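You operate a simulated robot arm through the tools that you are given. There is no shell and no other tool. Be economical: measure what you need, move in short steps, check, and stop when the job is done.

Carry out the task below with a simulated robot arm. There is one attempt and no reset: what you move stays moved.

## Task
Gauge the pin beside the gauge and fit it in its bracket.
Fine: the bracket that bears its size; the gauge jaw ends open.
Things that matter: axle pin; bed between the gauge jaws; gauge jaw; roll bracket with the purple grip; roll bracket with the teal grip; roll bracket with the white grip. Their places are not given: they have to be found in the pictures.

It is judged by the outcome, as a careful person would: the job done as asked, and still so three seconds after it is handed in. It fails if anything else is knocked over, pushed out of place, dropped, spilled or broken.

## Robot
A 7-joint arm with a two-finger parallel gripper, fixed in place. Base frame: the origin is at the foot of the arm, x ahead of it, y to its left, z up; the work surface is at about z = 85. Units: cm, rad, N and s.
With the tool pointing down near the work surface it reaches from about 24 to 68 cm from the base axis. Its first joint turns from -1.152 to 1.152 rad. Payload 2.4 kg.
The TCP is the grasp point between the finger pads, 3 cm short of the fingertips. In the tool frame z runs along the fingers and y along their closing line. The gripper opens to 9.4 cm. The fingers are 2.8 cm wide and 1 cm thick; the gripper's body (5 by 9.6 cm) begins 5.5 cm behind the TCP.
Orientation is that of the tool frame in the base frame, as a unit quaternion [w, x, y, z]. With the fingers straight down and closing along the base's y, the tool's x points along the base's -x, its y along +y and its z along -z.

## Interface
- The arm moves only by the tool step_arm. Its argument "targets" is a list of rows, each a list of 7 numbers: the turn, a rotation vector about the tool's x, y, z in rad, then the shift along the tool's x, y, z in cm, then the finger opening in cm, from 0 to 9.4. In form: [[wx, wy, wz, dx, dy, dz, grip], ...]. A call has 1 to 8 rows; each row is the pose to reach, as a shift and turn from the pose commanded when the call began, along the tool's axes at that moment. Rows are played at 5 a second. More than 5 cm and 0.15 rad between two rows, or a gripper value outside its range, and nothing of the call is played. Where a pose cannot be reached the arm comes as near as it can. A force on the tool above 40 N (or 10 N above the force at the start of the call, whichever is more), or a blocked arm, ends the call early, and 0.2 s more pass. Each finger travels about 15.3 cm/s and halts on what it meets, pressing with about 21 N; the grip force reading is that of the motor and also rises with nothing between the fingers. The clock runs only during rows and for 0.2 s after the last one: add rows that repeat a pose to give the fingers time. The reply holds the time, the measured pose of the TCP, the force on the tool along the base axes, the opening and the grip force, in the units named above and with some noise, with the torque about the TCP (base axes, N m) and any sound that the robot's microphone picked up.
- Cameras (640 x 400 px; columns grow to the right, rows downward): "scene" is fixed at [5.84, 49.52, 145.01]; the picture's right is [-0.62, -0.78, 0.00], its down [-0.46, 0.37, -0.80] and it looks along [0.63, -0.50, -0.60] (base axes); focal length 352 px, centre (320, 200). "wrist" rides on the gripper at [7.6, 1.4, -10.2] in the tool frame; the picture's right is [-0.18, 0.98, 0.00], its down [-0.75, -0.14, -0.64] and it looks along [-0.63, -0.12, 0.77] (tool axes); focal length 243 px, centre (320, 200).
- grab_frame(camera): a new picture of that camera. It takes no simulated time.
- locate(camera, pixels): for up to 12 pixels [column, row] of the newest picture of that camera ("zoom" is the newest enlarged one), the place [x, y, z] in the base frame of the surface seen there, good to about 0.2 cm, but the place of the scene camera against the robot may be out by one fixed shift of up to 2.5 cm in any direction. It takes no simulated time.
- close_up(camera, box): a new picture of the part [left, top, right, bottom] of that camera's present view, enlarged. It takes no simulated time.
- hand_in(): hands the job in; it is judged then, once.

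Work in short steps. Measure before you move; look again where a grasp or a placing could have gone wrong, and mend it. You have 80 turns and 46 pictures in all, those below and enlarged ones among them. Open the gripper and draw the arm clear of the work before you hand the job in, unless the task says otherwise; then end with one line.

The tools are called after ">>>" as name(argument=value, ...) on one line, values as JSON. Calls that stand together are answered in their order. step_arm: Moves the arm, as the interface text tells. Its arguments: {"type":"object","properties":{"targets":{"type":"array","items":{"type":"array","items":{"type":"number"}}}},"required":["targets"]} The other tools are called the same way: grab_frame (camera) takes a picture; locate (camera, pixels) gives the place of the surface under pixels of a picture; close_up (camera, box) takes an enlarged picture of a part of a camera's view; hand_in () hands the job in.

At the start:

```text
time: 0.0
eef_pos: [46.7, -0.04, 114.3]
orientation: [0.0, 0.0, 1.0, 0.001]
wrist_force: [0.1, 0.3, 0.4]
torque: [-0.01, 0.03, 0.0]
gripper_width: 9.4
grip_force: 0.1
```

scene: 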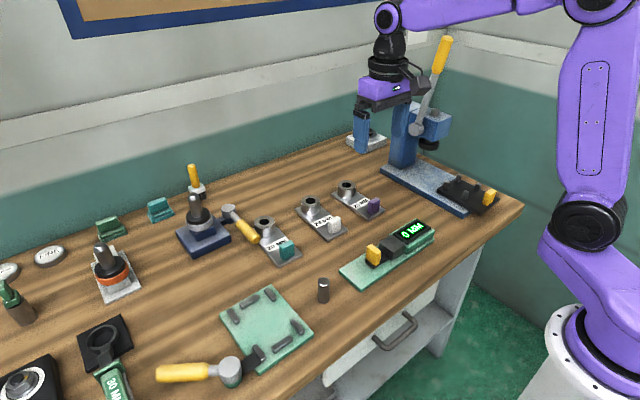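
wrist: 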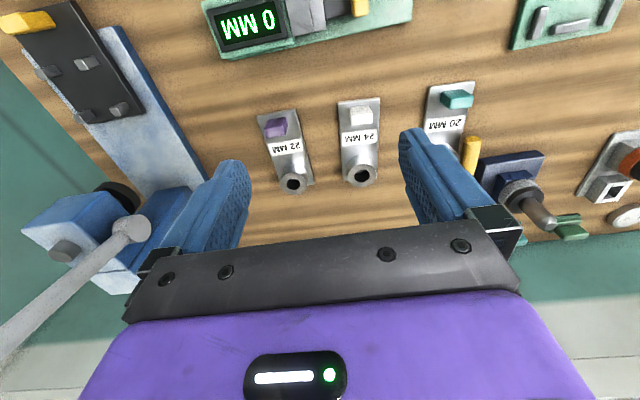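

The scene shows the gauge at about (390,255), the axle pin at (323,290), and three brackets at (275,240), (322,218) and (358,200). I'll enlarge the view of these.

>>> close_up(camera="scene", box=[300, 200, 460, 310])

>>> close_up(camera="scene", box=[240, 170, 400, 270])

```text
3.64 times, centred on (380, 255) of scene
```

zoom: 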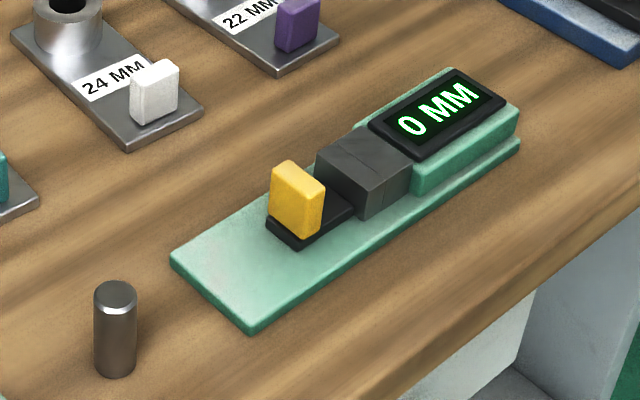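

```text
4.00 times, centred on (320, 220) of scene
```

zoom: 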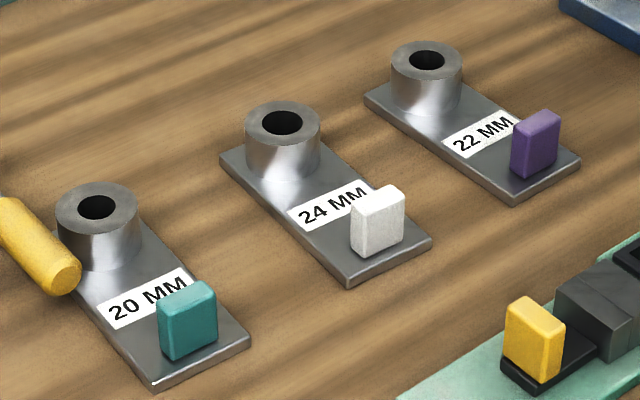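

Brackets read 20 (teal), 24 (white) and 22 (purple). I'll locate points in the wrist view, with scene matches so I can find the camera shift.

>>> locate(camera="wrist", pixels=[[275, 127], [292, 184], [361, 112], [361, 174], [457, 99], [248, 25], [360, 5], [300, 25], [410, 20], [285, 60], [560, 30]])

>>> locate(camera="scene", pixels=[[374, 205], [346, 184], [334, 222], [310, 201], [286, 246], [323, 281], [323, 298], [374, 250], [411, 230], [390, 243], [345, 267], [372, 246]])

```text
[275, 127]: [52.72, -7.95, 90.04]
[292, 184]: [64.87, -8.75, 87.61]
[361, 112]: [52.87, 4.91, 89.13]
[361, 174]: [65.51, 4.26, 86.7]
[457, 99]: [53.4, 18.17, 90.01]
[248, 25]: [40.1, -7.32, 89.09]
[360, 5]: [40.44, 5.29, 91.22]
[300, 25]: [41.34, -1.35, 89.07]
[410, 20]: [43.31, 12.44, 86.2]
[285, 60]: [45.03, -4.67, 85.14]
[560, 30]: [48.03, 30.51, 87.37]
```

```text
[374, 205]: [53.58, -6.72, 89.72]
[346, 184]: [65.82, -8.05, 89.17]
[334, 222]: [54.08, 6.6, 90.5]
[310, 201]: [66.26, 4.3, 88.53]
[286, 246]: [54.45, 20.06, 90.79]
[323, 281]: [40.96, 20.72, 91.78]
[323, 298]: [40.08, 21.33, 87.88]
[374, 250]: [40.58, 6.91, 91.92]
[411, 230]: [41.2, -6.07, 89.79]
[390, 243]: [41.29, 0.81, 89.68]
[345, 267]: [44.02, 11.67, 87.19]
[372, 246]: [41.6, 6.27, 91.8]
```

The wrist and scene readings differ by about (+0.9, +1.4, +0.7). I'll move the arm back and left so the wrist camera sees the gauge and pin.

>>> step_arm(targets=[[0, 0, 0, 2.8, 2.2, 1.2, 9.4], [0, 0, 0, 5.6, 4.4, 2.4, 9.4], [0, 0, 0, 8.4, 6.6, 3.6, 9.4], [0, 0, 0, 11.2, 8.8, 4.8, 9.4], [0, 0, 0, 14, 11, 6, 9.4], [0, 0, 0, 16, 12, 7, 9.4]])

>>> grab_frame(camera="wrist")

```text
time: 1.4
eef_pos: [30.78, 11.83, 107.19]
orientation: [0.0, 0.0, 1.0, 0.0]
wrist_force: [-0.4, 0.4, -0.1]
torque: [0.02, -0.02, -0.01]
gripper_width: 9.38
grip_force: 0.0
```

```text
41 pictures are left
```

wrist: 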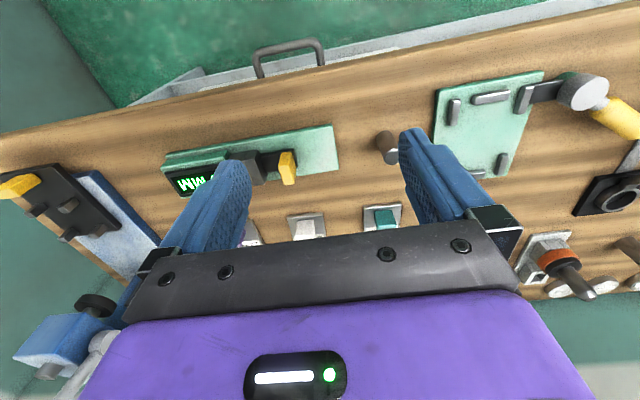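

Both the gauge (255,160) and the pin (385,145) are in view. I'll enlarge that part and locate features.

>>> close_up(camera="wrist", box=[160, 110, 410, 220])

```text
2.56 times, centred on (285, 165) of wrist
```

zoom: 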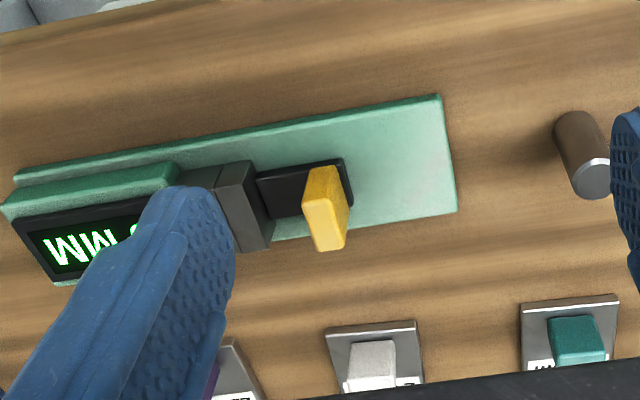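

>>> locate(camera="zoom", pixels=[[593, 178], [570, 125], [588, 198], [326, 225], [322, 182], [240, 170], [200, 178], [290, 185], [345, 180], [400, 160], [438, 98], [456, 210]])

```text
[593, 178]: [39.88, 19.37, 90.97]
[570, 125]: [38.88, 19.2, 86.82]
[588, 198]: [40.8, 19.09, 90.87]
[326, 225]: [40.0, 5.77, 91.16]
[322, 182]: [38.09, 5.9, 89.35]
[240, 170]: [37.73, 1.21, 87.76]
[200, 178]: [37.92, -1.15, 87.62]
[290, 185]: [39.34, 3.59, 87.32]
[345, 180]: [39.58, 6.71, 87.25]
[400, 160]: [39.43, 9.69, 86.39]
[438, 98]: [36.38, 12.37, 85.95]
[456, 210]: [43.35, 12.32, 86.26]
```

The pin stands at about (40, 19.2) with its top at z 91. The handle is near (40, 5.8) with its top at 91.2. I'll take finer measurements of the jaw block and handle from a scene close-up.

>>> close_up(camera="scene", box=[350, 215, 430, 275])

```text
6.67 times, centred on (390, 245) of scene
```

zoom: 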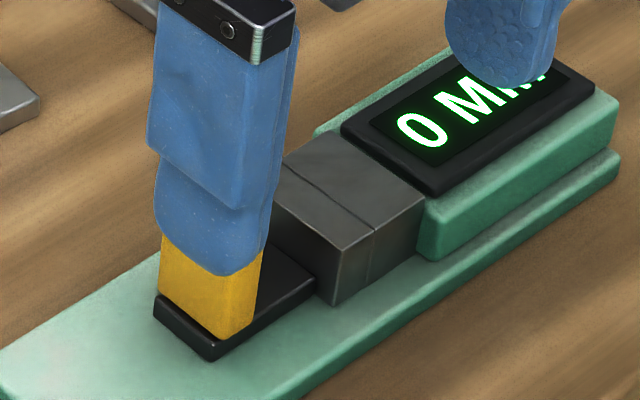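

>>> locate(camera="zoom", pixels=[[335, 248], [368, 232], [420, 200], [290, 165], [330, 150], [218, 332], [258, 258], [165, 290], [212, 355], [312, 280], [180, 305], [420, 255]])

```text
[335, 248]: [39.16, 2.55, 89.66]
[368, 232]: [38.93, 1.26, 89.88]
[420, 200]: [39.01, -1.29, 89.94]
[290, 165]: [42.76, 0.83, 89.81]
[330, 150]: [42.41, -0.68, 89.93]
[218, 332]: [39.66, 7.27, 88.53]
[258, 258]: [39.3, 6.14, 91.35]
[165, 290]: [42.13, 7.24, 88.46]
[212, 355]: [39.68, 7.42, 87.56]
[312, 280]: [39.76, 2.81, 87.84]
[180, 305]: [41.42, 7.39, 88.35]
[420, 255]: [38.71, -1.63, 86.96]
```

Corrected for the shift, the moving jaw spans y about −0.1 to 1.2. The handle is near (39.8, 5.5) and the jaw top is at 89.1. I'll move above the handle and check it with the wrist camera.

>>> step_arm(targets=[[0, 0, 0, -2.3, -1.6, 2.5, 8], [0, 0, 0, -4.6, -3.2, 5, 7], [0, 0, 0, -6.9, -4.8, 7.5, 6], [0, 0, 0, -9.0, -6.4, 10.2, 5], [0, 0, 0, -9.0, -6.4, 11.2, 5]])

>>> grab_frame(camera="wrist")

```text
time: 2.6
eef_pos: [39.71, 5.53, 96.0]
orientation: [0.001, 0.0, 1.0, 0.0]
wrist_force: [0.9, 0.2, 0.2]
torque: [0.02, 0.0, 0.02]
gripper_width: 5.0
grip_force: 0.1
```

```text
38 pictures are left
```

wrist: 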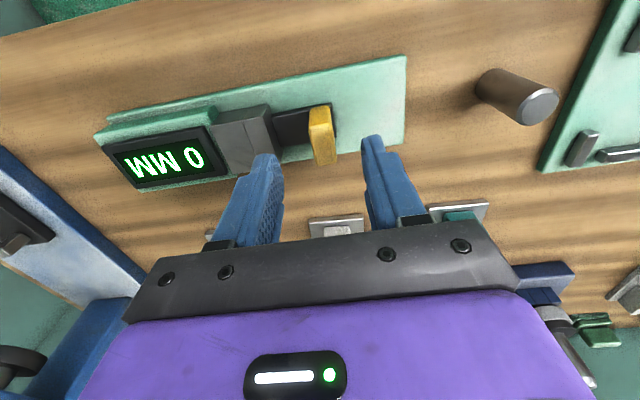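

>>> locate(camera="wrist", pixels=[[324, 150], [318, 148], [332, 146], [320, 115], [248, 140], [272, 140], [295, 130], [360, 110], [524, 115], [538, 103], [545, 105], [240, 120]])

>>> close_up(camera="wrist", box=[200, 60, 440, 210])

```text
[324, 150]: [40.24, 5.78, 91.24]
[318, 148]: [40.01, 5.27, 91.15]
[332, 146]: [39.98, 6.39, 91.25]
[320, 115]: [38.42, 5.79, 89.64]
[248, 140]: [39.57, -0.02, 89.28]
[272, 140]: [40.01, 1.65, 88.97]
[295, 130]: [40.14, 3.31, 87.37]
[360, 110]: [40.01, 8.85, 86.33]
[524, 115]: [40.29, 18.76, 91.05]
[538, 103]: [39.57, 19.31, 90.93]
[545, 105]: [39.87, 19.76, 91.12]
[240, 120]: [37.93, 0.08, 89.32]
```

```text
2.67 times, centred on (320, 135) of wrist
```

zoom: 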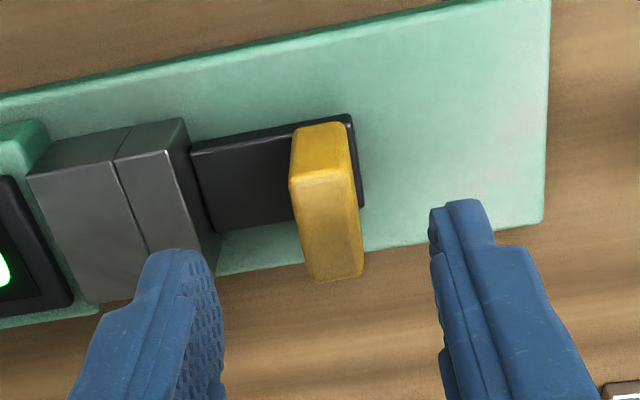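

The handle centre is at (39.7, 5.8) with its top at 91.2. I'll descend to TCP z 91.2 and grip it.

>>> step_arm(targets=[[0, 0, 0, 0, 0.27, 1.5, 4.6], [0, 0, 0, 0, 0.27, 3.2, 4.6], [0, 0, 0, 0, 0.27, 4.8, 4.6], [0, 0, 0, 0, 0.27, 4.8, 3], [0, 0, 0, 0, 0.27, 4.8, 1.5], [0, 0, 0, 0, 0.27, 4.8, 0.8], [0, 0, 0, 0, 0.27, 4.8, 0.8]])

```text
time: 4.2
eef_pos: [39.69, 5.77, 91.21]
orientation: [0.0, -0.001, 1.0, 0.0]
wrist_force: [-0.6, -0.2, -9.3]
torque: [-0.01, -0.5, -0.01]
gripper_width: 2.02
grip_force: 44.9
```

The width is 2.02, wider than the 1.1 I expected, and there is a −9 N vertical force. I'll look before pulling.

>>> close_up(camera="wrist", box=[200, 60, 440, 210])

>>> close_up(camera="scene", box=[340, 205, 440, 275])

```text
2.67 times, centred on (320, 135) of wrist
```

zoom: 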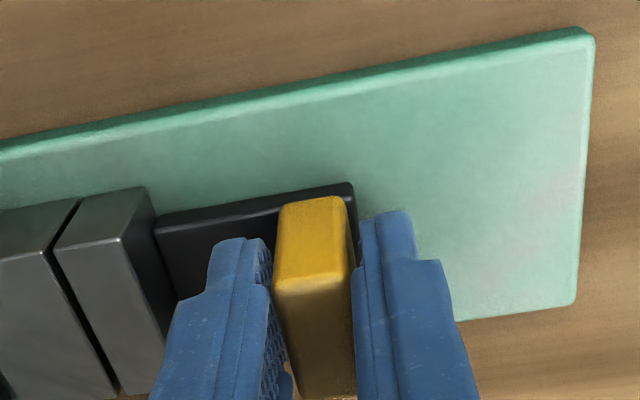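

```text
5.71 times, centred on (390, 240) of scene
```

zoom: 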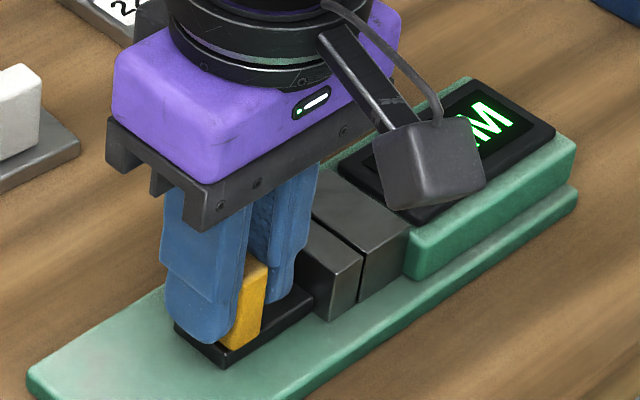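

The handle is between the fingers and the jaw has already parted slightly, so the grasp is good. I'll pull it along +y.

>>> step_arm(targets=[[0, 0, 0, 0, 0.6, 0, 0.8], [0, 0, 0, 0, 1.2, 0, 0.8], [0, 0, 0, 0, 1.8, 0, 0.8], [0, 0, 0, 0, 2.4, 0, 0.8], [0, 0, 0, 0, 3.0, 0, 0.8], [0, 0, 0, 0, 3.6, 0, 0.8]])

>>> grab_frame(camera="wrist")

```text
time: 5.6
eef_pos: [39.59, 9.54, 91.49]
orientation: [0.002, 0.0, 1.0, 0.001]
wrist_force: [-8.8, -1.1, 39.2]
torque: [-0.08, 0.94, 0.0]
gripper_width: 1.54
grip_force: 45.2
```

```text
34 pictures are left
```

wrist: 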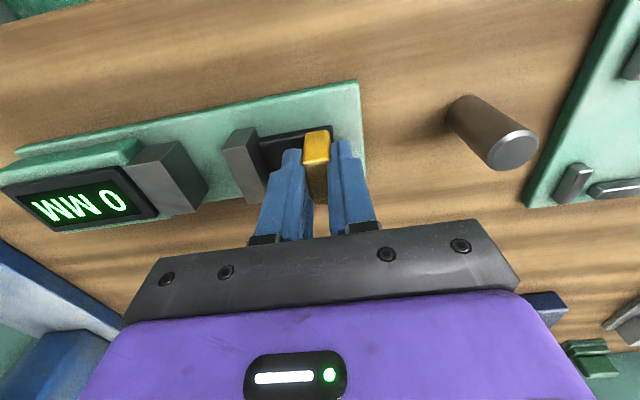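

The jaw is open by about 3.5 cm, but a 39 N vertical force has built up. I'll open the fingers to relieve it, then rise.

>>> step_arm(targets=[[0, 0, 0, 0, 0, 0, 2.5], [0, 0, 0, 0, 0, 0, 4.0], [0, 0, 0, 0, 0, -1.5, 4.2], [0, 0, 0, 0, 0, -4.5, 4.2], [0, 0, 0, 0, 0, -7.5, 4.2]])

>>> grab_frame(camera="wrist")

```text
time: 6.0
eef_pos: [39.91, 9.47, 91.36]
orientation: [0.003, 0.0, 1.0, 0.001]
wrist_force: [-0.6, -0.4, 0.4]
torque: [0.01, 0.05, 0.04]
gripper_width: 3.98
grip_force: 0.0
stopped in row 2: the force on the tool passed its limit (the readings are from after the stop); the commanded pose is now the measured one
```

```text
33 pictures are left
```

wrist: 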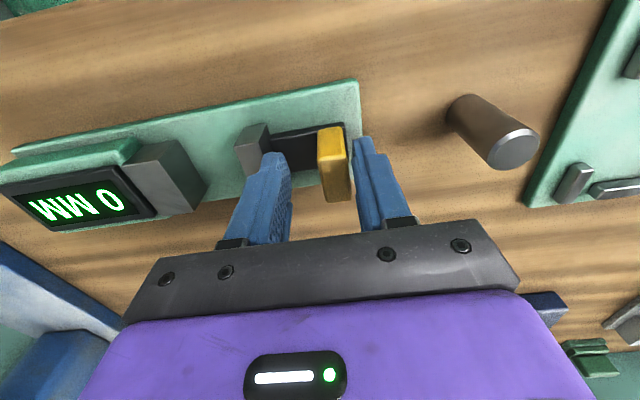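

The force is gone and the jaw is open. I'll locate the jaws and pin in this view before rising.

>>> locate(camera="wrist", pixels=[[510, 150], [489, 152], [535, 147], [513, 168], [513, 133], [198, 162], [240, 155], [262, 145], [215, 160], [335, 165], [160, 165]])

>>> step_arm(targets=[[0, 0, 0, 0, 0, -2, 4.2], [0, 0, 0, 0, 0, -5, 5], [0, 0, 0, 0, 3, -8, 6], [0, 0, 0, 0, 6.5, -8, 6.5], [0, 0, 0, 0, 9.8, -8, 6.5], [0, 0, 0, 0, 9.8, -8, 6.5]])

>>> grab_frame(camera="wrist")

```text
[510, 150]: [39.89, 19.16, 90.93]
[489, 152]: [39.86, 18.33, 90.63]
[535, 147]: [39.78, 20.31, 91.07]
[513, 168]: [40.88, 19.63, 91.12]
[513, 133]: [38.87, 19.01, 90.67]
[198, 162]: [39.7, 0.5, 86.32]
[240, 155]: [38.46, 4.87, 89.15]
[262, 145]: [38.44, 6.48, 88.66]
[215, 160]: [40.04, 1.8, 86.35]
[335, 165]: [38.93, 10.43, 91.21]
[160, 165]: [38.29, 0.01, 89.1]
```

```text
time: 7.4
eef_pos: [39.9, 19.36, 99.45]
orientation: [0.002, 0.0, 1.0, 0.001]
wrist_force: [-0.1, 0.1, 0.1]
torque: [0.04, -0.02, -0.02]
gripper_width: 6.48
grip_force: 0.1
```

```text
32 pictures are left
```

wrist: 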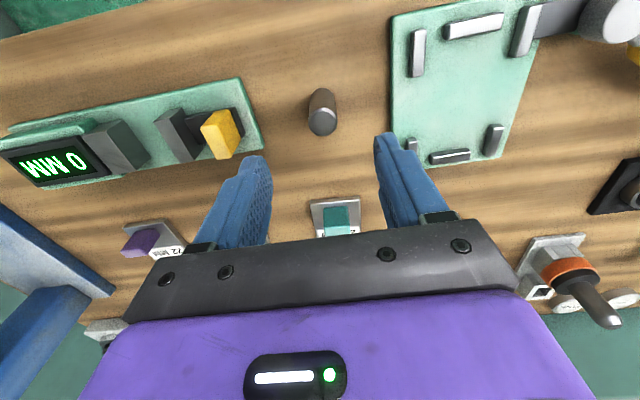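

I'll check the pin's top centre once more.

>>> locate(camera="wrist", pixels=[[322, 122], [310, 122], [335, 122], [323, 133], [322, 111], [320, 95]])

```text
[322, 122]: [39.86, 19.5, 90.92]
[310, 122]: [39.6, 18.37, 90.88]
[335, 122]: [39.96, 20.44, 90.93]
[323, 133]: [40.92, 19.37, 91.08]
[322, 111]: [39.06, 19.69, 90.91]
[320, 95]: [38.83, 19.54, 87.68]
```

The pin is centred at about (39.95, 19.42), so I descend to TCP z 91.3 and close.

>>> step_arm(targets=[[0, 0, 0, -0.05, 0.06, 3, 5], [0, 0, 0, -0.05, 0.06, 6, 4.5], [0, 0, 0, -0.05, 0.06, 8.15, 4.5], [0, 0, 0, -0.05, 0.06, 8.15, 3.5], [0, 0, 0, -0.05, 0.06, 8.15, 2.7], [0, 0, 0, -0.05, 0.06, 8.15, 1.8], [0, 0, 0, -0.05, 0.06, 8.15, 1.2], [0, 0, 0, -0.05, 0.06, 8.15, 1.2]])

```text
time: 9.2
eef_pos: [39.87, 19.38, 91.34]
orientation: [0.003, 0.0, 1.0, 0.002]
wrist_force: [-0.9, -0.4, 3.7]
torque: [0.07, 0.02, -0.01]
gripper_width: 2.31
grip_force: 21.5
```

The pin is gripped (2.31 cm). I'll lift it 8.5 cm and carry it over the jaw gap.

>>> step_arm(targets=[[0, 0, 0, 0, 0, -2, 1.2], [0, 0, 0, 0, 0, -5, 1.2], [0, 0, 0, 0, 0, -8.5, 1.2], [0, 0, 0, 0, -4, -8.5, 1.2], [0, 0, 0, 0, -8, -8.5, 1.2], [0, 0, 0, 0, -12, -8.5, 1.2], [0, 0, 0, 0, -15.5, -8.5, 1.2], [0, 0, 0, 0, -17.2, -8.5, 1.2]])

>>> grab_frame(camera="wrist")

>>> close_up(camera="scene", box=[340, 185, 460, 275])

```text
time: 11.0
eef_pos: [39.81, 2.18, 99.84]
orientation: [0.002, 0.0, 1.0, 0.001]
wrist_force: [-0.6, -1.1, -1.2]
torque: [0.04, 0.02, 0.02]
gripper_width: 2.32
grip_force: 20.6
```

```text
31 pictures are left
```

wrist: 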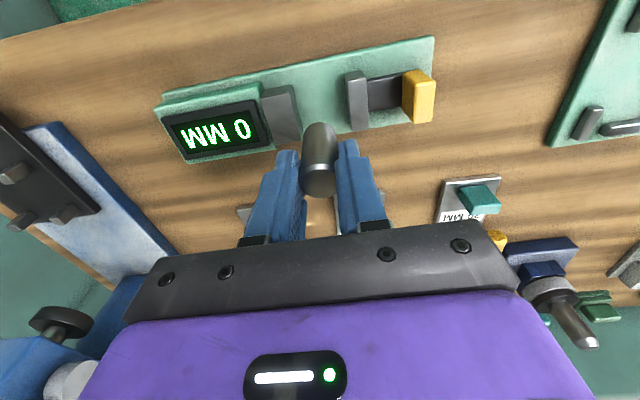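

```text
4.44 times, centred on (400, 230) of scene
```

zoom: 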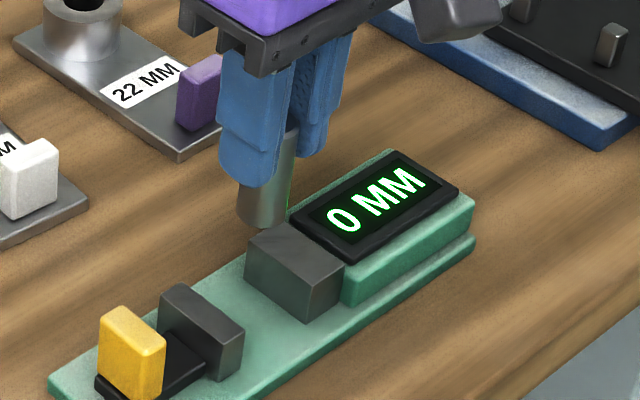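

The pin hangs straight. I'll locate the jaw faces and bed here.

>>> locate(camera="wrist", pixels=[[282, 120], [292, 100], [297, 120], [305, 110], [325, 105], [345, 100], [352, 95], [362, 95], [322, 135], [322, 180], [415, 90]])

```text
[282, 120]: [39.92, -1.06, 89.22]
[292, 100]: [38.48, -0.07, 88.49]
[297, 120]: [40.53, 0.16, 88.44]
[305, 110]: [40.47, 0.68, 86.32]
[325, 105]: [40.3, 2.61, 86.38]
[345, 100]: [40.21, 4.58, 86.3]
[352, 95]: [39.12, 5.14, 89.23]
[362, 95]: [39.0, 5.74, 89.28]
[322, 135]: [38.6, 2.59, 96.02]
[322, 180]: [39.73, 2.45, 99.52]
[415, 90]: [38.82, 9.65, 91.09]
```

The bed is at 86.35 and the gap runs from y 0.1 to 4.9. I'll lower the pin 7.15 cm at the gap's left-centre.

>>> step_arm(targets=[[0, 0, 0, -0.1, -0.2, 2.5, 1.2], [0, 0, 0, -0.1, -0.2, 5, 1.2], [0, 0, 0, -0.1, -0.2, 6.5, 1.2], [0, 0, 0, -0.1, -0.2, 6.9, 1.2], [0, 0, 0, -0.1, -0.2, 7.1, 1.2], [0, 0, 0, -0.1, -0.2, 7.2, 1.2], [0, 0, 0, -0.1, -0.2, 7.2, 1.2]])

>>> grab_frame(camera="wrist")

```text
time: 12.6
eef_pos: [40.02, 1.89, 92.54]
orientation: [0.003, 0.0, 1.0, 0.002]
wrist_force: [0.0, 0.2, -1.0]
torque: [-0.02, 0.03, -0.02]
gripper_width: 2.29
grip_force: 21.3
```

```text
29 pictures are left
```

wrist: 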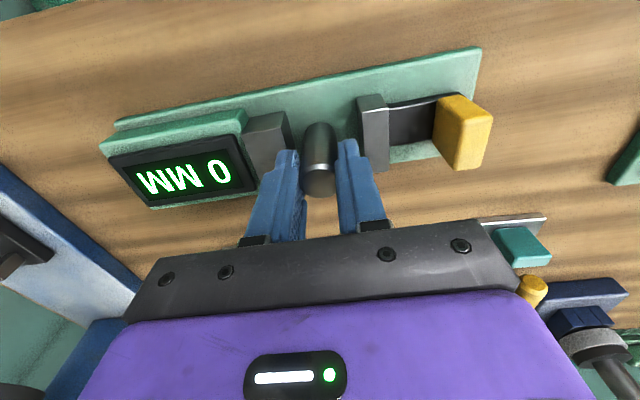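

No contact is felt yet. I'll shift +0.3 in y so the finger stays off the fixed jaw, and lower it slightly.

>>> step_arm(targets=[[0, 0, 0, 0, 0.3, 0, 1.2], [0, 0, 0, 0, 0.3, 0.06, 1.2], [0, 0, 0, 0, 0.3, 0.12, 1.2], [0, 0, 0, 0, 0.3, 0.18, 1.2], [0, 0, 0, 0, 0.3, 0.18, 1.2]])

>>> close_up(camera="scene", box=[350, 205, 430, 275])

```text
time: 13.8
eef_pos: [40.06, 2.32, 92.52]
orientation: [0.003, 0.001, 1.0, 0.001]
wrist_force: [-6.1, 0.0, 36.2]
torque: [0.04, 0.37, 0.02]
gripper_width: 2.31
grip_force: 21.3
```

```text
5.71 times, centred on (390, 240) of scene
```

zoom: 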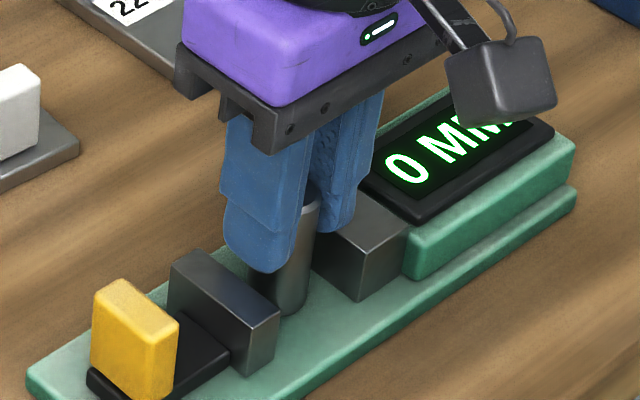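

Contact is made at 36 N, so the pin is standing on the bed. I'll back off a hair, open gently and rise.

>>> step_arm(targets=[[0, 0, 0, 0, 0, -0.14, 1.2], [0, 0, 0, 0, 0, -0.14, 2.6], [0, 0, 0, 0, 0, -0.14, 3.4], [0, 0, 0, 0, 0, -0.14, 3.8], [0, 0, 0, 0, 0, -2, 3.8], [0, 0, 0, 0, 0, -5, 3.8]])

>>> grab_frame(camera="wrist")

```text
time: 15.2
eef_pos: [39.95, 2.29, 97.41]
orientation: [0.003, 0.0, 1.0, 0.0]
wrist_force: [0.1, -0.3, 0.0]
torque: [-0.03, 0.01, -0.02]
gripper_width: 3.79
grip_force: 0.1
```

```text
27 pictures are left
```

wrist: 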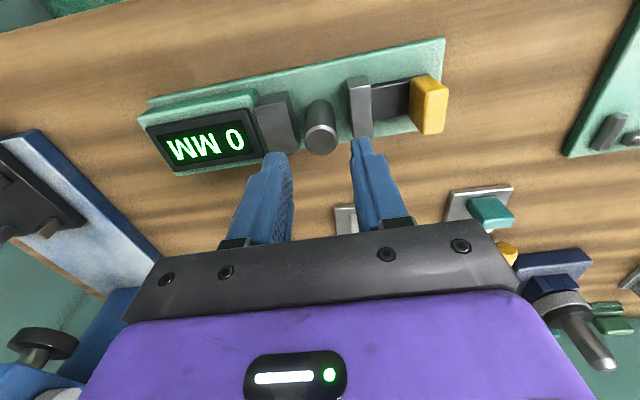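

The pin stands between the jaws at y≈2.3. I'll locate the handle now.

>>> locate(camera="wrist", pixels=[[428, 115], [416, 110], [440, 110], [430, 85], [320, 138], [350, 110], [364, 105]])

```text
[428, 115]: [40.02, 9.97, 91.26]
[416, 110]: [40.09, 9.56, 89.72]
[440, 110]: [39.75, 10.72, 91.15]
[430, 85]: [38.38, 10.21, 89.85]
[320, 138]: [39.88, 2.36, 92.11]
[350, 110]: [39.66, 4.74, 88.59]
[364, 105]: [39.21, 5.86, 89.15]
```

The handle centre is y≈10.15. I'll move over it, straddle it, and close loosely to 1.8.

>>> step_arm(targets=[[0, 0, 0, 0.1, 4, 0, 4.5], [0, 0, 0, 0.1, 7.87, 0, 4.5], [0, 0, 0, 0.1, 7.87, 3, 4.5], [0, 0, 0, 0.1, 7.87, 5.9, 4.5], [0, 0, 0, 0.1, 7.87, 5.9, 3], [0, 0, 0, 0.1, 7.87, 5.9, 1.8], [0, 0, 0, 0.1, 7.87, 5.9, 1.8]])

```text
time: 16.8
eef_pos: [39.9, 10.07, 91.57]
orientation: [0.002, 0.0, 1.0, 0.001]
wrist_force: [0.0, 1.3, -0.4]
torque: [0.0, -0.02, 0.01]
gripper_width: 1.82
grip_force: 0.6
```

The handle is straddled without squeezing. I'll push −y in small rows until the jaw meets the pin.

>>> step_arm(targets=[[0, 0, 0, 0, -0.5, 0, 1.8], [0, 0, 0, 0, -0.9, 0, 1.8], [0, 0, 0, 0, -1.3, 0, 1.8], [0, 0, 0, 0, -1.7, 0, 1.8], [0, 0, 0, 0, -2.0, 0, 1.8], [0, 0, 0, 0, -2.3, 0, 1.8], [0, 0, 0, 0, -2.5, 0, 1.8]])

>>> grab_frame(camera="wrist")

```text
time: 18.4
eef_pos: [39.83, 7.62, 91.44]
orientation: [0.002, -0.001, 1.0, 0.0]
wrist_force: [-1.6, 8.2, -0.4]
torque: [0.02, 0.05, -0.06]
gripper_width: 2.21
grip_force: 3.5
```

```text
26 pictures are left
```

wrist: 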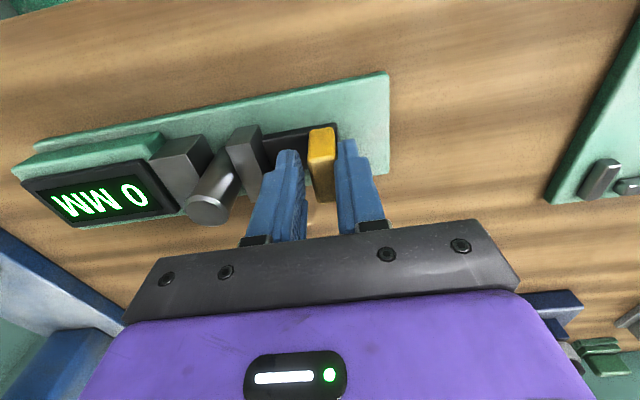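

The display still reads 0, so I'll push a bit more and watch the force.

>>> step_arm(targets=[[0, 0, 0, 0, -0.15, 0, 1.8], [0, 0, 0, 0, -0.3, 0, 1.8], [0, 0, 0, 0, -0.45, 0, 1.8], [0, 0, 0, 0, -0.55, 0, 1.8], [0, 0, 0, 0, -0.55, 0, 1.8]])

>>> close_up(camera="wrist", box=[0, 60, 400, 260])

```text
time: 19.6
eef_pos: [39.97, 7.21, 91.43]
orientation: [0.002, -0.001, 1.0, 0.001]
wrist_force: [-2.4, 24.4, -1.2]
torque: [0.2, 0.03, -0.05]
gripper_width: 3.15
grip_force: 12.2
```

```text
1.60 times, centred on (200, 160) of wrist
```

zoom: 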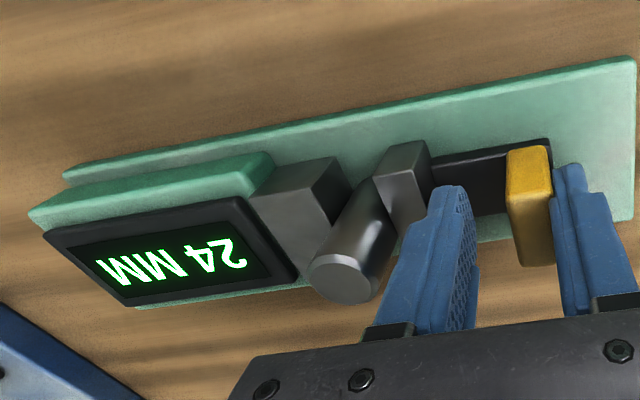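

The display reads 24 MM. I'll confirm upright in the scene camera.

>>> close_up(camera="scene", box=[350, 205, 440, 275])

```text
5.71 times, centred on (395, 240) of scene
```

zoom: 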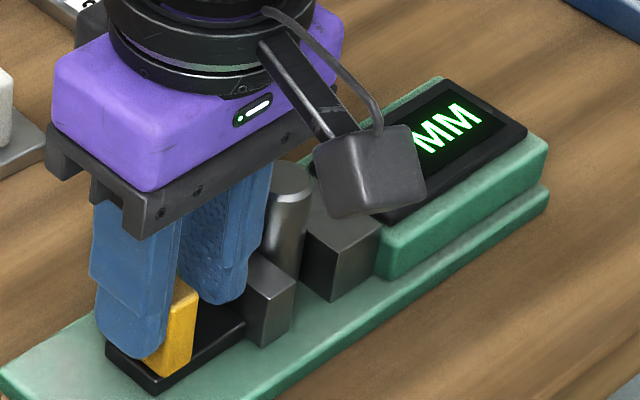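

The pin is 24 mm, so it goes in the white bracket. I'll pull the handle back in +y to open the jaw, then open the fingers and rise.

>>> step_arm(targets=[[0, 0, 0, 0, 0.5, 0, 1.8], [0, 0, 0, 0, 1.0, 0, 1.8], [0, 0, 0, 0, 1.6, 0, 1.8], [0, 0, 0, 0, 2.2, 0, 1.8], [0, 0, 0, 0, 2.8, 0, 1.8], [0, 0, 0, 0, 3.4, 0, 1.8], [0, 0, 0, 0, 3.4, 0, 1.8]])

>>> step_arm(targets=[[0, 0, 0, 0, 0, 0, 3], [0, 0, 0, 0, 0, 0, 4.2], [0, 0, 0, 0, 0, -3, 4.2], [0, 0, 0, 0, 0, -6, 4.2]])

>>> grab_frame(camera="wrist")

```text
time: 21.2
eef_pos: [39.9, 10.45, 91.49]
orientation: [0.001, 0.0, 1.0, 0.0]
wrist_force: [-0.6, -0.5, 0.4]
torque: [-0.01, -0.04, -0.03]
gripper_width: 1.84
grip_force: 0.6
```

```text
time: 22.2
eef_pos: [39.88, 10.42, 97.51]
orientation: [0.003, 0.0, 1.0, 0.001]
wrist_force: [-0.4, -0.2, 1.1]
torque: [0.02, 0.04, 0.01]
gripper_width: 4.21
grip_force: 0.1
```

```text
23 pictures are left
```

wrist: 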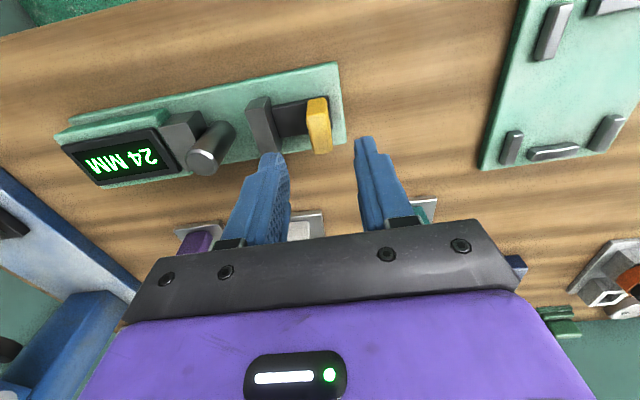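

The display holds 24 MM and the jaw is open. I'll locate the pin and handle.

>>> locate(camera="wrist", pixels=[[201, 162], [189, 162], [214, 162], [202, 172], [203, 151], [258, 125], [284, 140], [320, 145], [240, 150]])

```text
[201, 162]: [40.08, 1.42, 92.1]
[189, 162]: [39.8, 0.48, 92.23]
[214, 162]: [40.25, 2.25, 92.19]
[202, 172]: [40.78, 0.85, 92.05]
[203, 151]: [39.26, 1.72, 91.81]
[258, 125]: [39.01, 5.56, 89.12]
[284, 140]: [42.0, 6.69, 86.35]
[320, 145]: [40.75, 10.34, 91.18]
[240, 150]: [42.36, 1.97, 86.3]
```

The pin is at (40.0, 1.4), top 92.1. I'll move above it, descend to z 92.6 with tips clear of the jaw tops, and grip.

>>> step_arm(targets=[[0, 0, 0, -0.1, -4.5, 0, 4.2], [0, 0, 0, -0.1, -9.05, 0, 4.4], [0, 0, 0, -0.1, -9.05, 0, 4.4], [0, 0, 0, -0.1, -9.05, 3, 4.4], [0, 0, 0, -0.1, -9.05, 4.9, 4.4], [0, 0, 0, -0.1, -9.05, 4.9, 3], [0, 0, 0, -0.1, -9.05, 4.9, 1.5], [0, 0, 0, -0.1, -9.05, 4.9, 1.5]])

```text
time: 24.0
eef_pos: [40.05, 1.53, 92.55]
orientation: [0.002, 0.0, 1.0, 0.001]
wrist_force: [0.0, 0.0, 0.1]
torque: [0.0, 0.03, 0.03]
gripper_width: 2.29
grip_force: 20.8
```

Gripped. I'll lift straight up and move forward toward the white bracket, then look.

>>> step_arm(targets=[[0, 0, 0, 0, 0, -2, 1.5], [0, 0, 0, 0, 0, -5, 1.5], [0, 0, 0, 0, 0, -9, 1.5], [0, 0, 0, -4, 1, -9, 1.5], [0, 0, 0, -8, 2, -9, 1.5], [0, 0, 0, -12, 2.8, -9, 1.5], [0, 0, 0, -15, 2.8, -9, 1.5], [0, 0, 0, -15, 2.8, -9, 1.5]])

>>> grab_frame(camera="wrist")

```text
time: 25.8
eef_pos: [55.07, 4.27, 101.65]
orientation: [0.002, 0.0, 1.0, 0.001]
wrist_force: [-0.4, -0.3, -1.1]
torque: [-0.03, 0.0, 0.0]
gripper_width: 2.31
grip_force: 21.3
```

```text
22 pictures are left
```

wrist: 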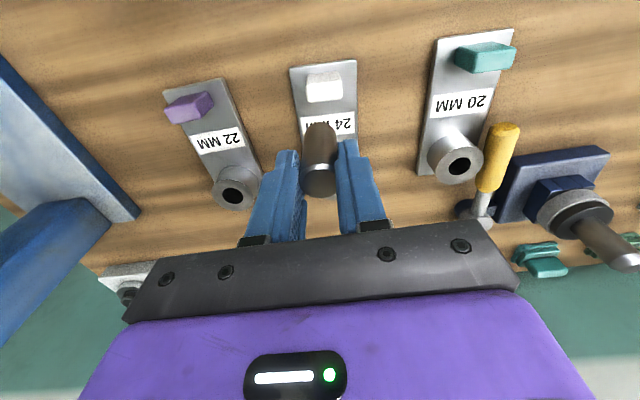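

The pin hides the white boss. I'll rise and shift sideways to see its hole clearly.

>>> step_arm(targets=[[0, 0, 0, 1, -2, -3, 1.5], [0, 0, 0, 2, -4, -5, 1.5], [0, 0, 0, 2, -7, -6, 1.5], [0, 0, 0, 2, -9.5, -6, 1.5], [0, 0, 0, 2, -9.5, -6, 1.5]])

>>> close_up(camera="wrist", box=[160, 60, 560, 260])

```text
time: 27.0
eef_pos: [53.05, -5.31, 107.52]
orientation: [0.003, -0.001, 1.0, 0.001]
wrist_force: [0.6, 0.3, -1.6]
torque: [0.01, 0.01, 0.04]
gripper_width: 2.32
grip_force: 20.8
```

```text
1.60 times, centred on (360, 160) of wrist
```

zoom: 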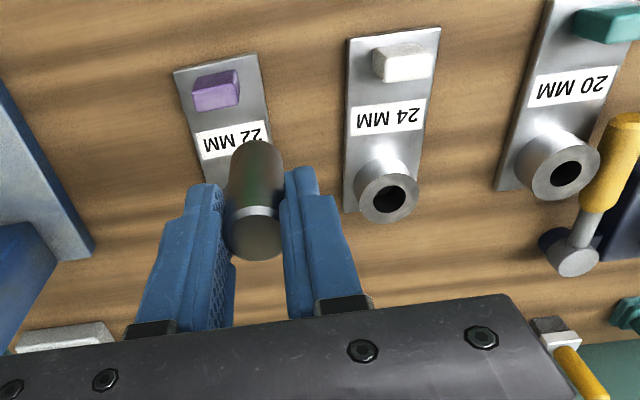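

>>> close_up(camera="wrist", box=[370, 145, 434, 205])

```text
6.67 times, centred on (402, 175) of wrist
```

zoom: 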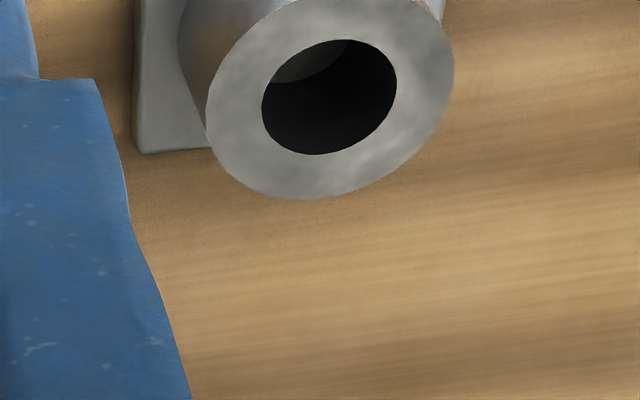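

>>> locate(camera="zoom", pixels=[[240, 110], [420, 82], [305, 175], [355, 20], [265, 60], [400, 135], [255, 150], [395, 40], [214, 125], [450, 65], [340, 50], [145, 100]])

```text
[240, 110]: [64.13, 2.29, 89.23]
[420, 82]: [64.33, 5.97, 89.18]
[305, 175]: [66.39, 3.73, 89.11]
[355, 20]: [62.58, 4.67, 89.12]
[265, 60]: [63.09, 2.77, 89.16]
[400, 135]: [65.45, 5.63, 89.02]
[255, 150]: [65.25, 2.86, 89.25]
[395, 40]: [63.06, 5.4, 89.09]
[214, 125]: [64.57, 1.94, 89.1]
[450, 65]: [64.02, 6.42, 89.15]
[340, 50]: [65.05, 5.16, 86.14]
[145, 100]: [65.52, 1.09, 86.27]
```

The white hole's centre is about (64.3, 4.17) with its rim at z 89.15. I'll carry the pin above it with the pin bottom about 1.5 cm over the rim.

>>> step_arm(targets=[[0, 0, 0, -2.8, 2.4, 0, 1.5], [0, 0, 0, -5.6, 4.8, 1, 1.5], [0, 0, 0, -8.4, 7.2, 3, 1.5], [0, 0, 0, -11.25, 9.48, 5, 1.5], [0, 0, 0, -11.25, 9.48, 8, 1.5], [0, 0, 0, -11.25, 9.48, 10.3, 1.5], [0, 0, 0, -11.25, 9.48, 10.3, 1.5]])

>>> close_up(camera="wrist", box=[240, 80, 400, 220])

>>> close_up(camera="scene", box=[270, 150, 360, 240])

```text
time: 28.6
eef_pos: [64.19, 4.24, 97.39]
orientation: [0.003, 0.0, 1.0, 0.001]
wrist_force: [-0.7, 0.6, -1.3]
torque: [0.0, -0.02, 0.01]
gripper_width: 2.28
grip_force: 20.5
```

```text
2.86 times, centred on (320, 150) of wrist
```

zoom: 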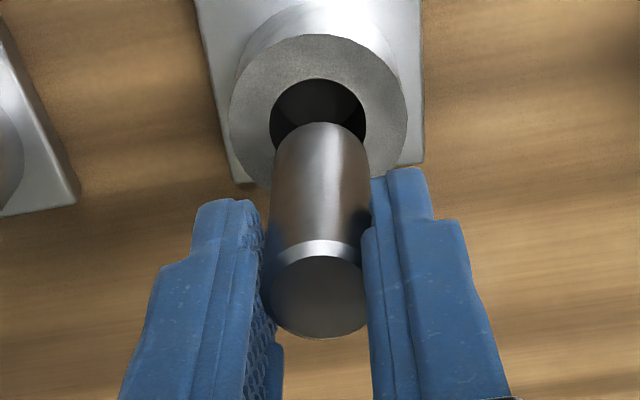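

```text
4.44 times, centred on (315, 195) of scene
```

zoom: 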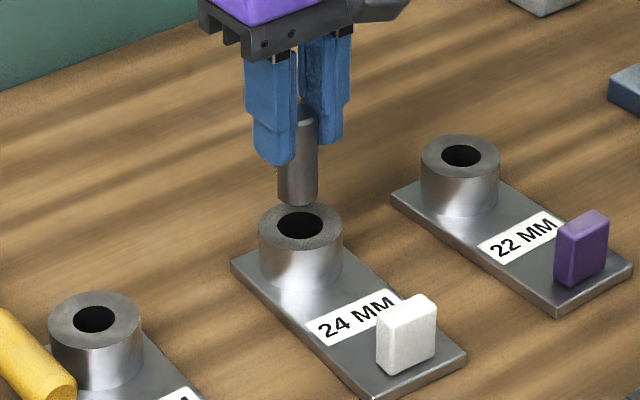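

It looks aligned. I'll lower to just above the rim and compare pin and hole closely.

>>> step_arm(targets=[[0, 0, 0, -0.05, -0.05, 0.8, 1.5], [0, 0, 0, -0.05, -0.05, 1.55, 1.5], [0, 0, 0, -0.05, -0.05, 1.55, 1.5]])

>>> close_up(camera="scene", box=[290, 170, 335, 215])

>>> close_up(camera="wrist", box=[280, 90, 360, 150])

```text
time: 29.4
eef_pos: [64.4, 4.12, 95.9]
orientation: [0.002, 0.0, 1.0, 0.001]
wrist_force: [0.2, 0.0, 0.6]
torque: [0.04, -0.01, 0.04]
gripper_width: 2.29
grip_force: 20.9
```

```text
8.89 times, centred on (312, 192) of scene
```

zoom: 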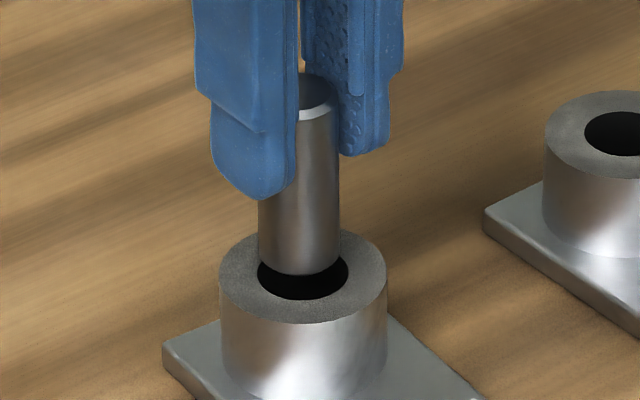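

```text
6.67 times, centred on (320, 120) of wrist
```

zoom: 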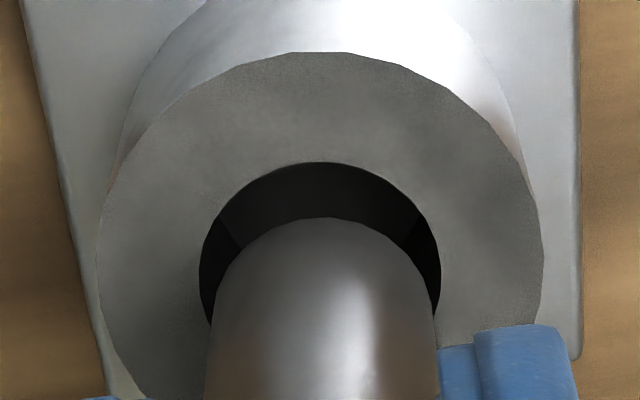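

The pin may sit slightly forward (+x) of the hole. I'll measure both in this close view.

>>> locate(camera="zoom", pixels=[[150, 280], [490, 280], [318, 158], [318, 57], [105, 250], [538, 250], [195, 270], [445, 270], [322, 224], [212, 310], [432, 310], [322, 300]])

```text
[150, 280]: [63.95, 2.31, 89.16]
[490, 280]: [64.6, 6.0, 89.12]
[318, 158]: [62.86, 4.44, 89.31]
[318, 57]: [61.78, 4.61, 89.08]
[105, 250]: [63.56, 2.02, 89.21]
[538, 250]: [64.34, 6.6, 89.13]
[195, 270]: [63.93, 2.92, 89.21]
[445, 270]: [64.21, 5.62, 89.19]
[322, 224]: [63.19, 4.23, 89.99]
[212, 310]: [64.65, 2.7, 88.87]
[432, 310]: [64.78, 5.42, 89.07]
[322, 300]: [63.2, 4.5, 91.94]
```

Circle fits put the hole centre at about (64.17, 4.25) and the pin at about (64.35, 4.2). I'll shift the pin −0.18 in x and +0.05 in y, then probe down slowly.

>>> step_arm(targets=[[0, 0, 0, 0.18, 0.05, 0, 1.5], [0, 0, 0, 0.18, 0.05, 0.2, 1.5], [0, 0, 0, 0.18, 0.05, 0.4, 1.5], [0, 0, 0, 0.18, 0.05, 0.6, 1.5], [0, 0, 0, 0.18, 0.05, 0.75, 1.5]])

```text
time: 30.6
eef_pos: [64.12, 4.23, 94.98]
orientation: [0.003, 0.0, 1.0, 0.001]
wrist_force: [0.1, 0.2, -0.2]
torque: [0.02, 0.01, 0.03]
gripper_width: 2.33
grip_force: 21.1
```

There's no force with the pin bottom now below the rim, so it's entering. I continue down carefully.

>>> step_arm(targets=[[0, 0, 0, 0, 0, 0.3, 1.5], [0, 0, 0, 0, 0, 0.6, 1.5], [0, 0, 0, 0, 0, 0.9, 1.5], [0, 0, 0, 0, 0, 1.2, 1.5], [0, 0, 0, 0, 0, 1.5, 1.5], [0, 0, 0, 0, 0, 1.8, 1.5]])

>>> close_up(camera="scene", box=[285, 170, 345, 220])

```text
time: 32.0
eef_pos: [64.04, 4.18, 93.33]
orientation: [0.003, 0.0, 1.0, 0.001]
wrist_force: [0.5, -0.7, -1.8]
torque: [0.01, 0.02, -0.04]
gripper_width: 2.31
grip_force: 21.2
```

```text
8.00 times, centred on (315, 195) of scene
```

zoom: 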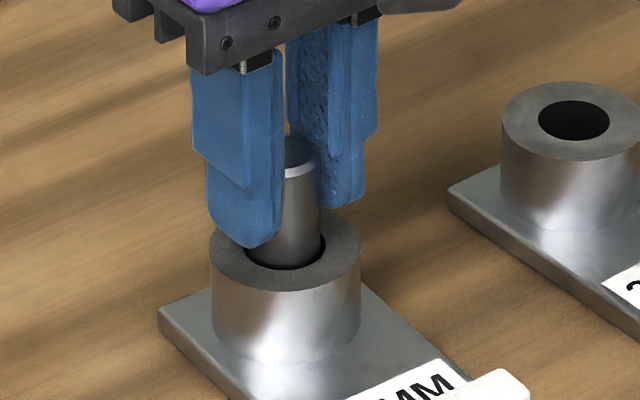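

The pin is going in cleanly. I lower to seat it, with tips staying above the rim.

>>> step_arm(targets=[[0, 0, 0, 0, 0, 0.2, 1.5], [0, 0, 0, 0, 0, 0.4, 1.5], [0, 0, 0, 0, 0, 0.6, 1.5], [0, 0, 0, 0, 0, 0.7, 1.5], [0, 0, 0, 0, 0, 0.8, 1.5]])

```text
time: 33.2
eef_pos: [64.12, 4.1, 92.51]
orientation: [0.003, 0.0, 1.0, 0.0]
wrist_force: [-0.1, -1.0, 1.4]
torque: [-0.02, 0.11, -0.01]
gripper_width: 2.33
grip_force: 21.0
```

Still no contact, so I'll go another 0.2 in fine steps.

>>> step_arm(targets=[[0, 0, 0, 0, 0, 0.07, 1.5], [0, 0, 0, 0, 0, 0.14, 1.5], [0, 0, 0, 0, 0, 0.2, 1.5], [0, 0, 0, 0, 0, 0.2, 1.5]])

```text
time: 34.2
eef_pos: [64.14, 4.24, 92.46]
orientation: [0.004, 0.0, 1.0, 0.002]
wrist_force: [-11.6, -1.3, 29.7]
torque: [-0.02, 0.39, 0.01]
gripper_width: 2.31
grip_force: 20.9
```

Contact at z 92.46 puts the pin bottom at about 86.2, which matches the hole floor, so it's seated. I'll relieve, open and rise.

>>> step_arm(targets=[[0, 0, 0, 0, 0, -0.14, 1.5], [0, 0, 0, 0, 0, -0.14, 2.6], [0, 0, 0, 0, 0, -0.14, 3.6], [0, 0, 0, 0, 0, -0.14, 4.2], [0, 0, 0, 0, 0, -2, 4.2], [0, 0, 0, 0, 0, -5, 4.2], [0, 0, 0, 2, 0, -9, 4.2], [0, 0, 0, 6, 0, -11, 4.2]])

>>> grab_frame(camera="scene")

>>> close_up(camera="scene", box=[280, 165, 440, 285])

```text
time: 36.0
eef_pos: [57.93, 4.22, 103.25]
orientation: [0.002, 0.0, 1.0, 0.001]
wrist_force: [0.1, 0.2, 0.8]
torque: [0.01, -0.01, -0.01]
gripper_width: 4.19
grip_force: 0.0
```

```text
14 pictures are left
```

scene: 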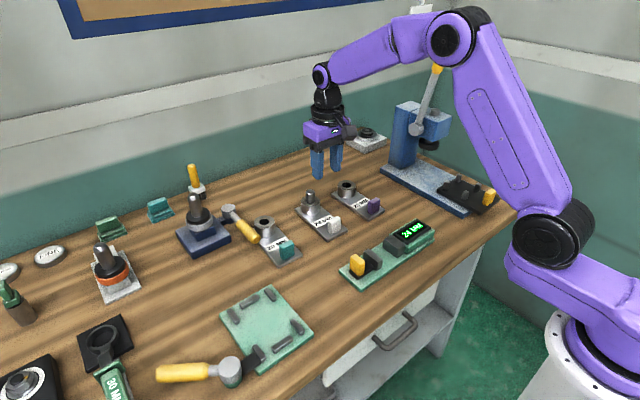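

```text
3.33 times, centred on (360, 225) of scene
```

zoom: 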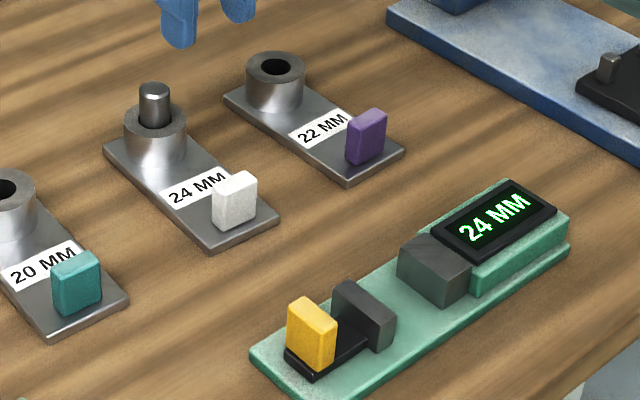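

The pin stands seated and upright in the 24 mm (white) bracket. The jaw is open, nothing else has moved, and the gripper is open and clear, so I hand in.

>>> hand_in()

```text
The job is handed in.
```

The pin gauged at 24 mm; it is seated upright in the 24 mm bracket with the white grip, the gauge jaw is left open, and the job is handed in.
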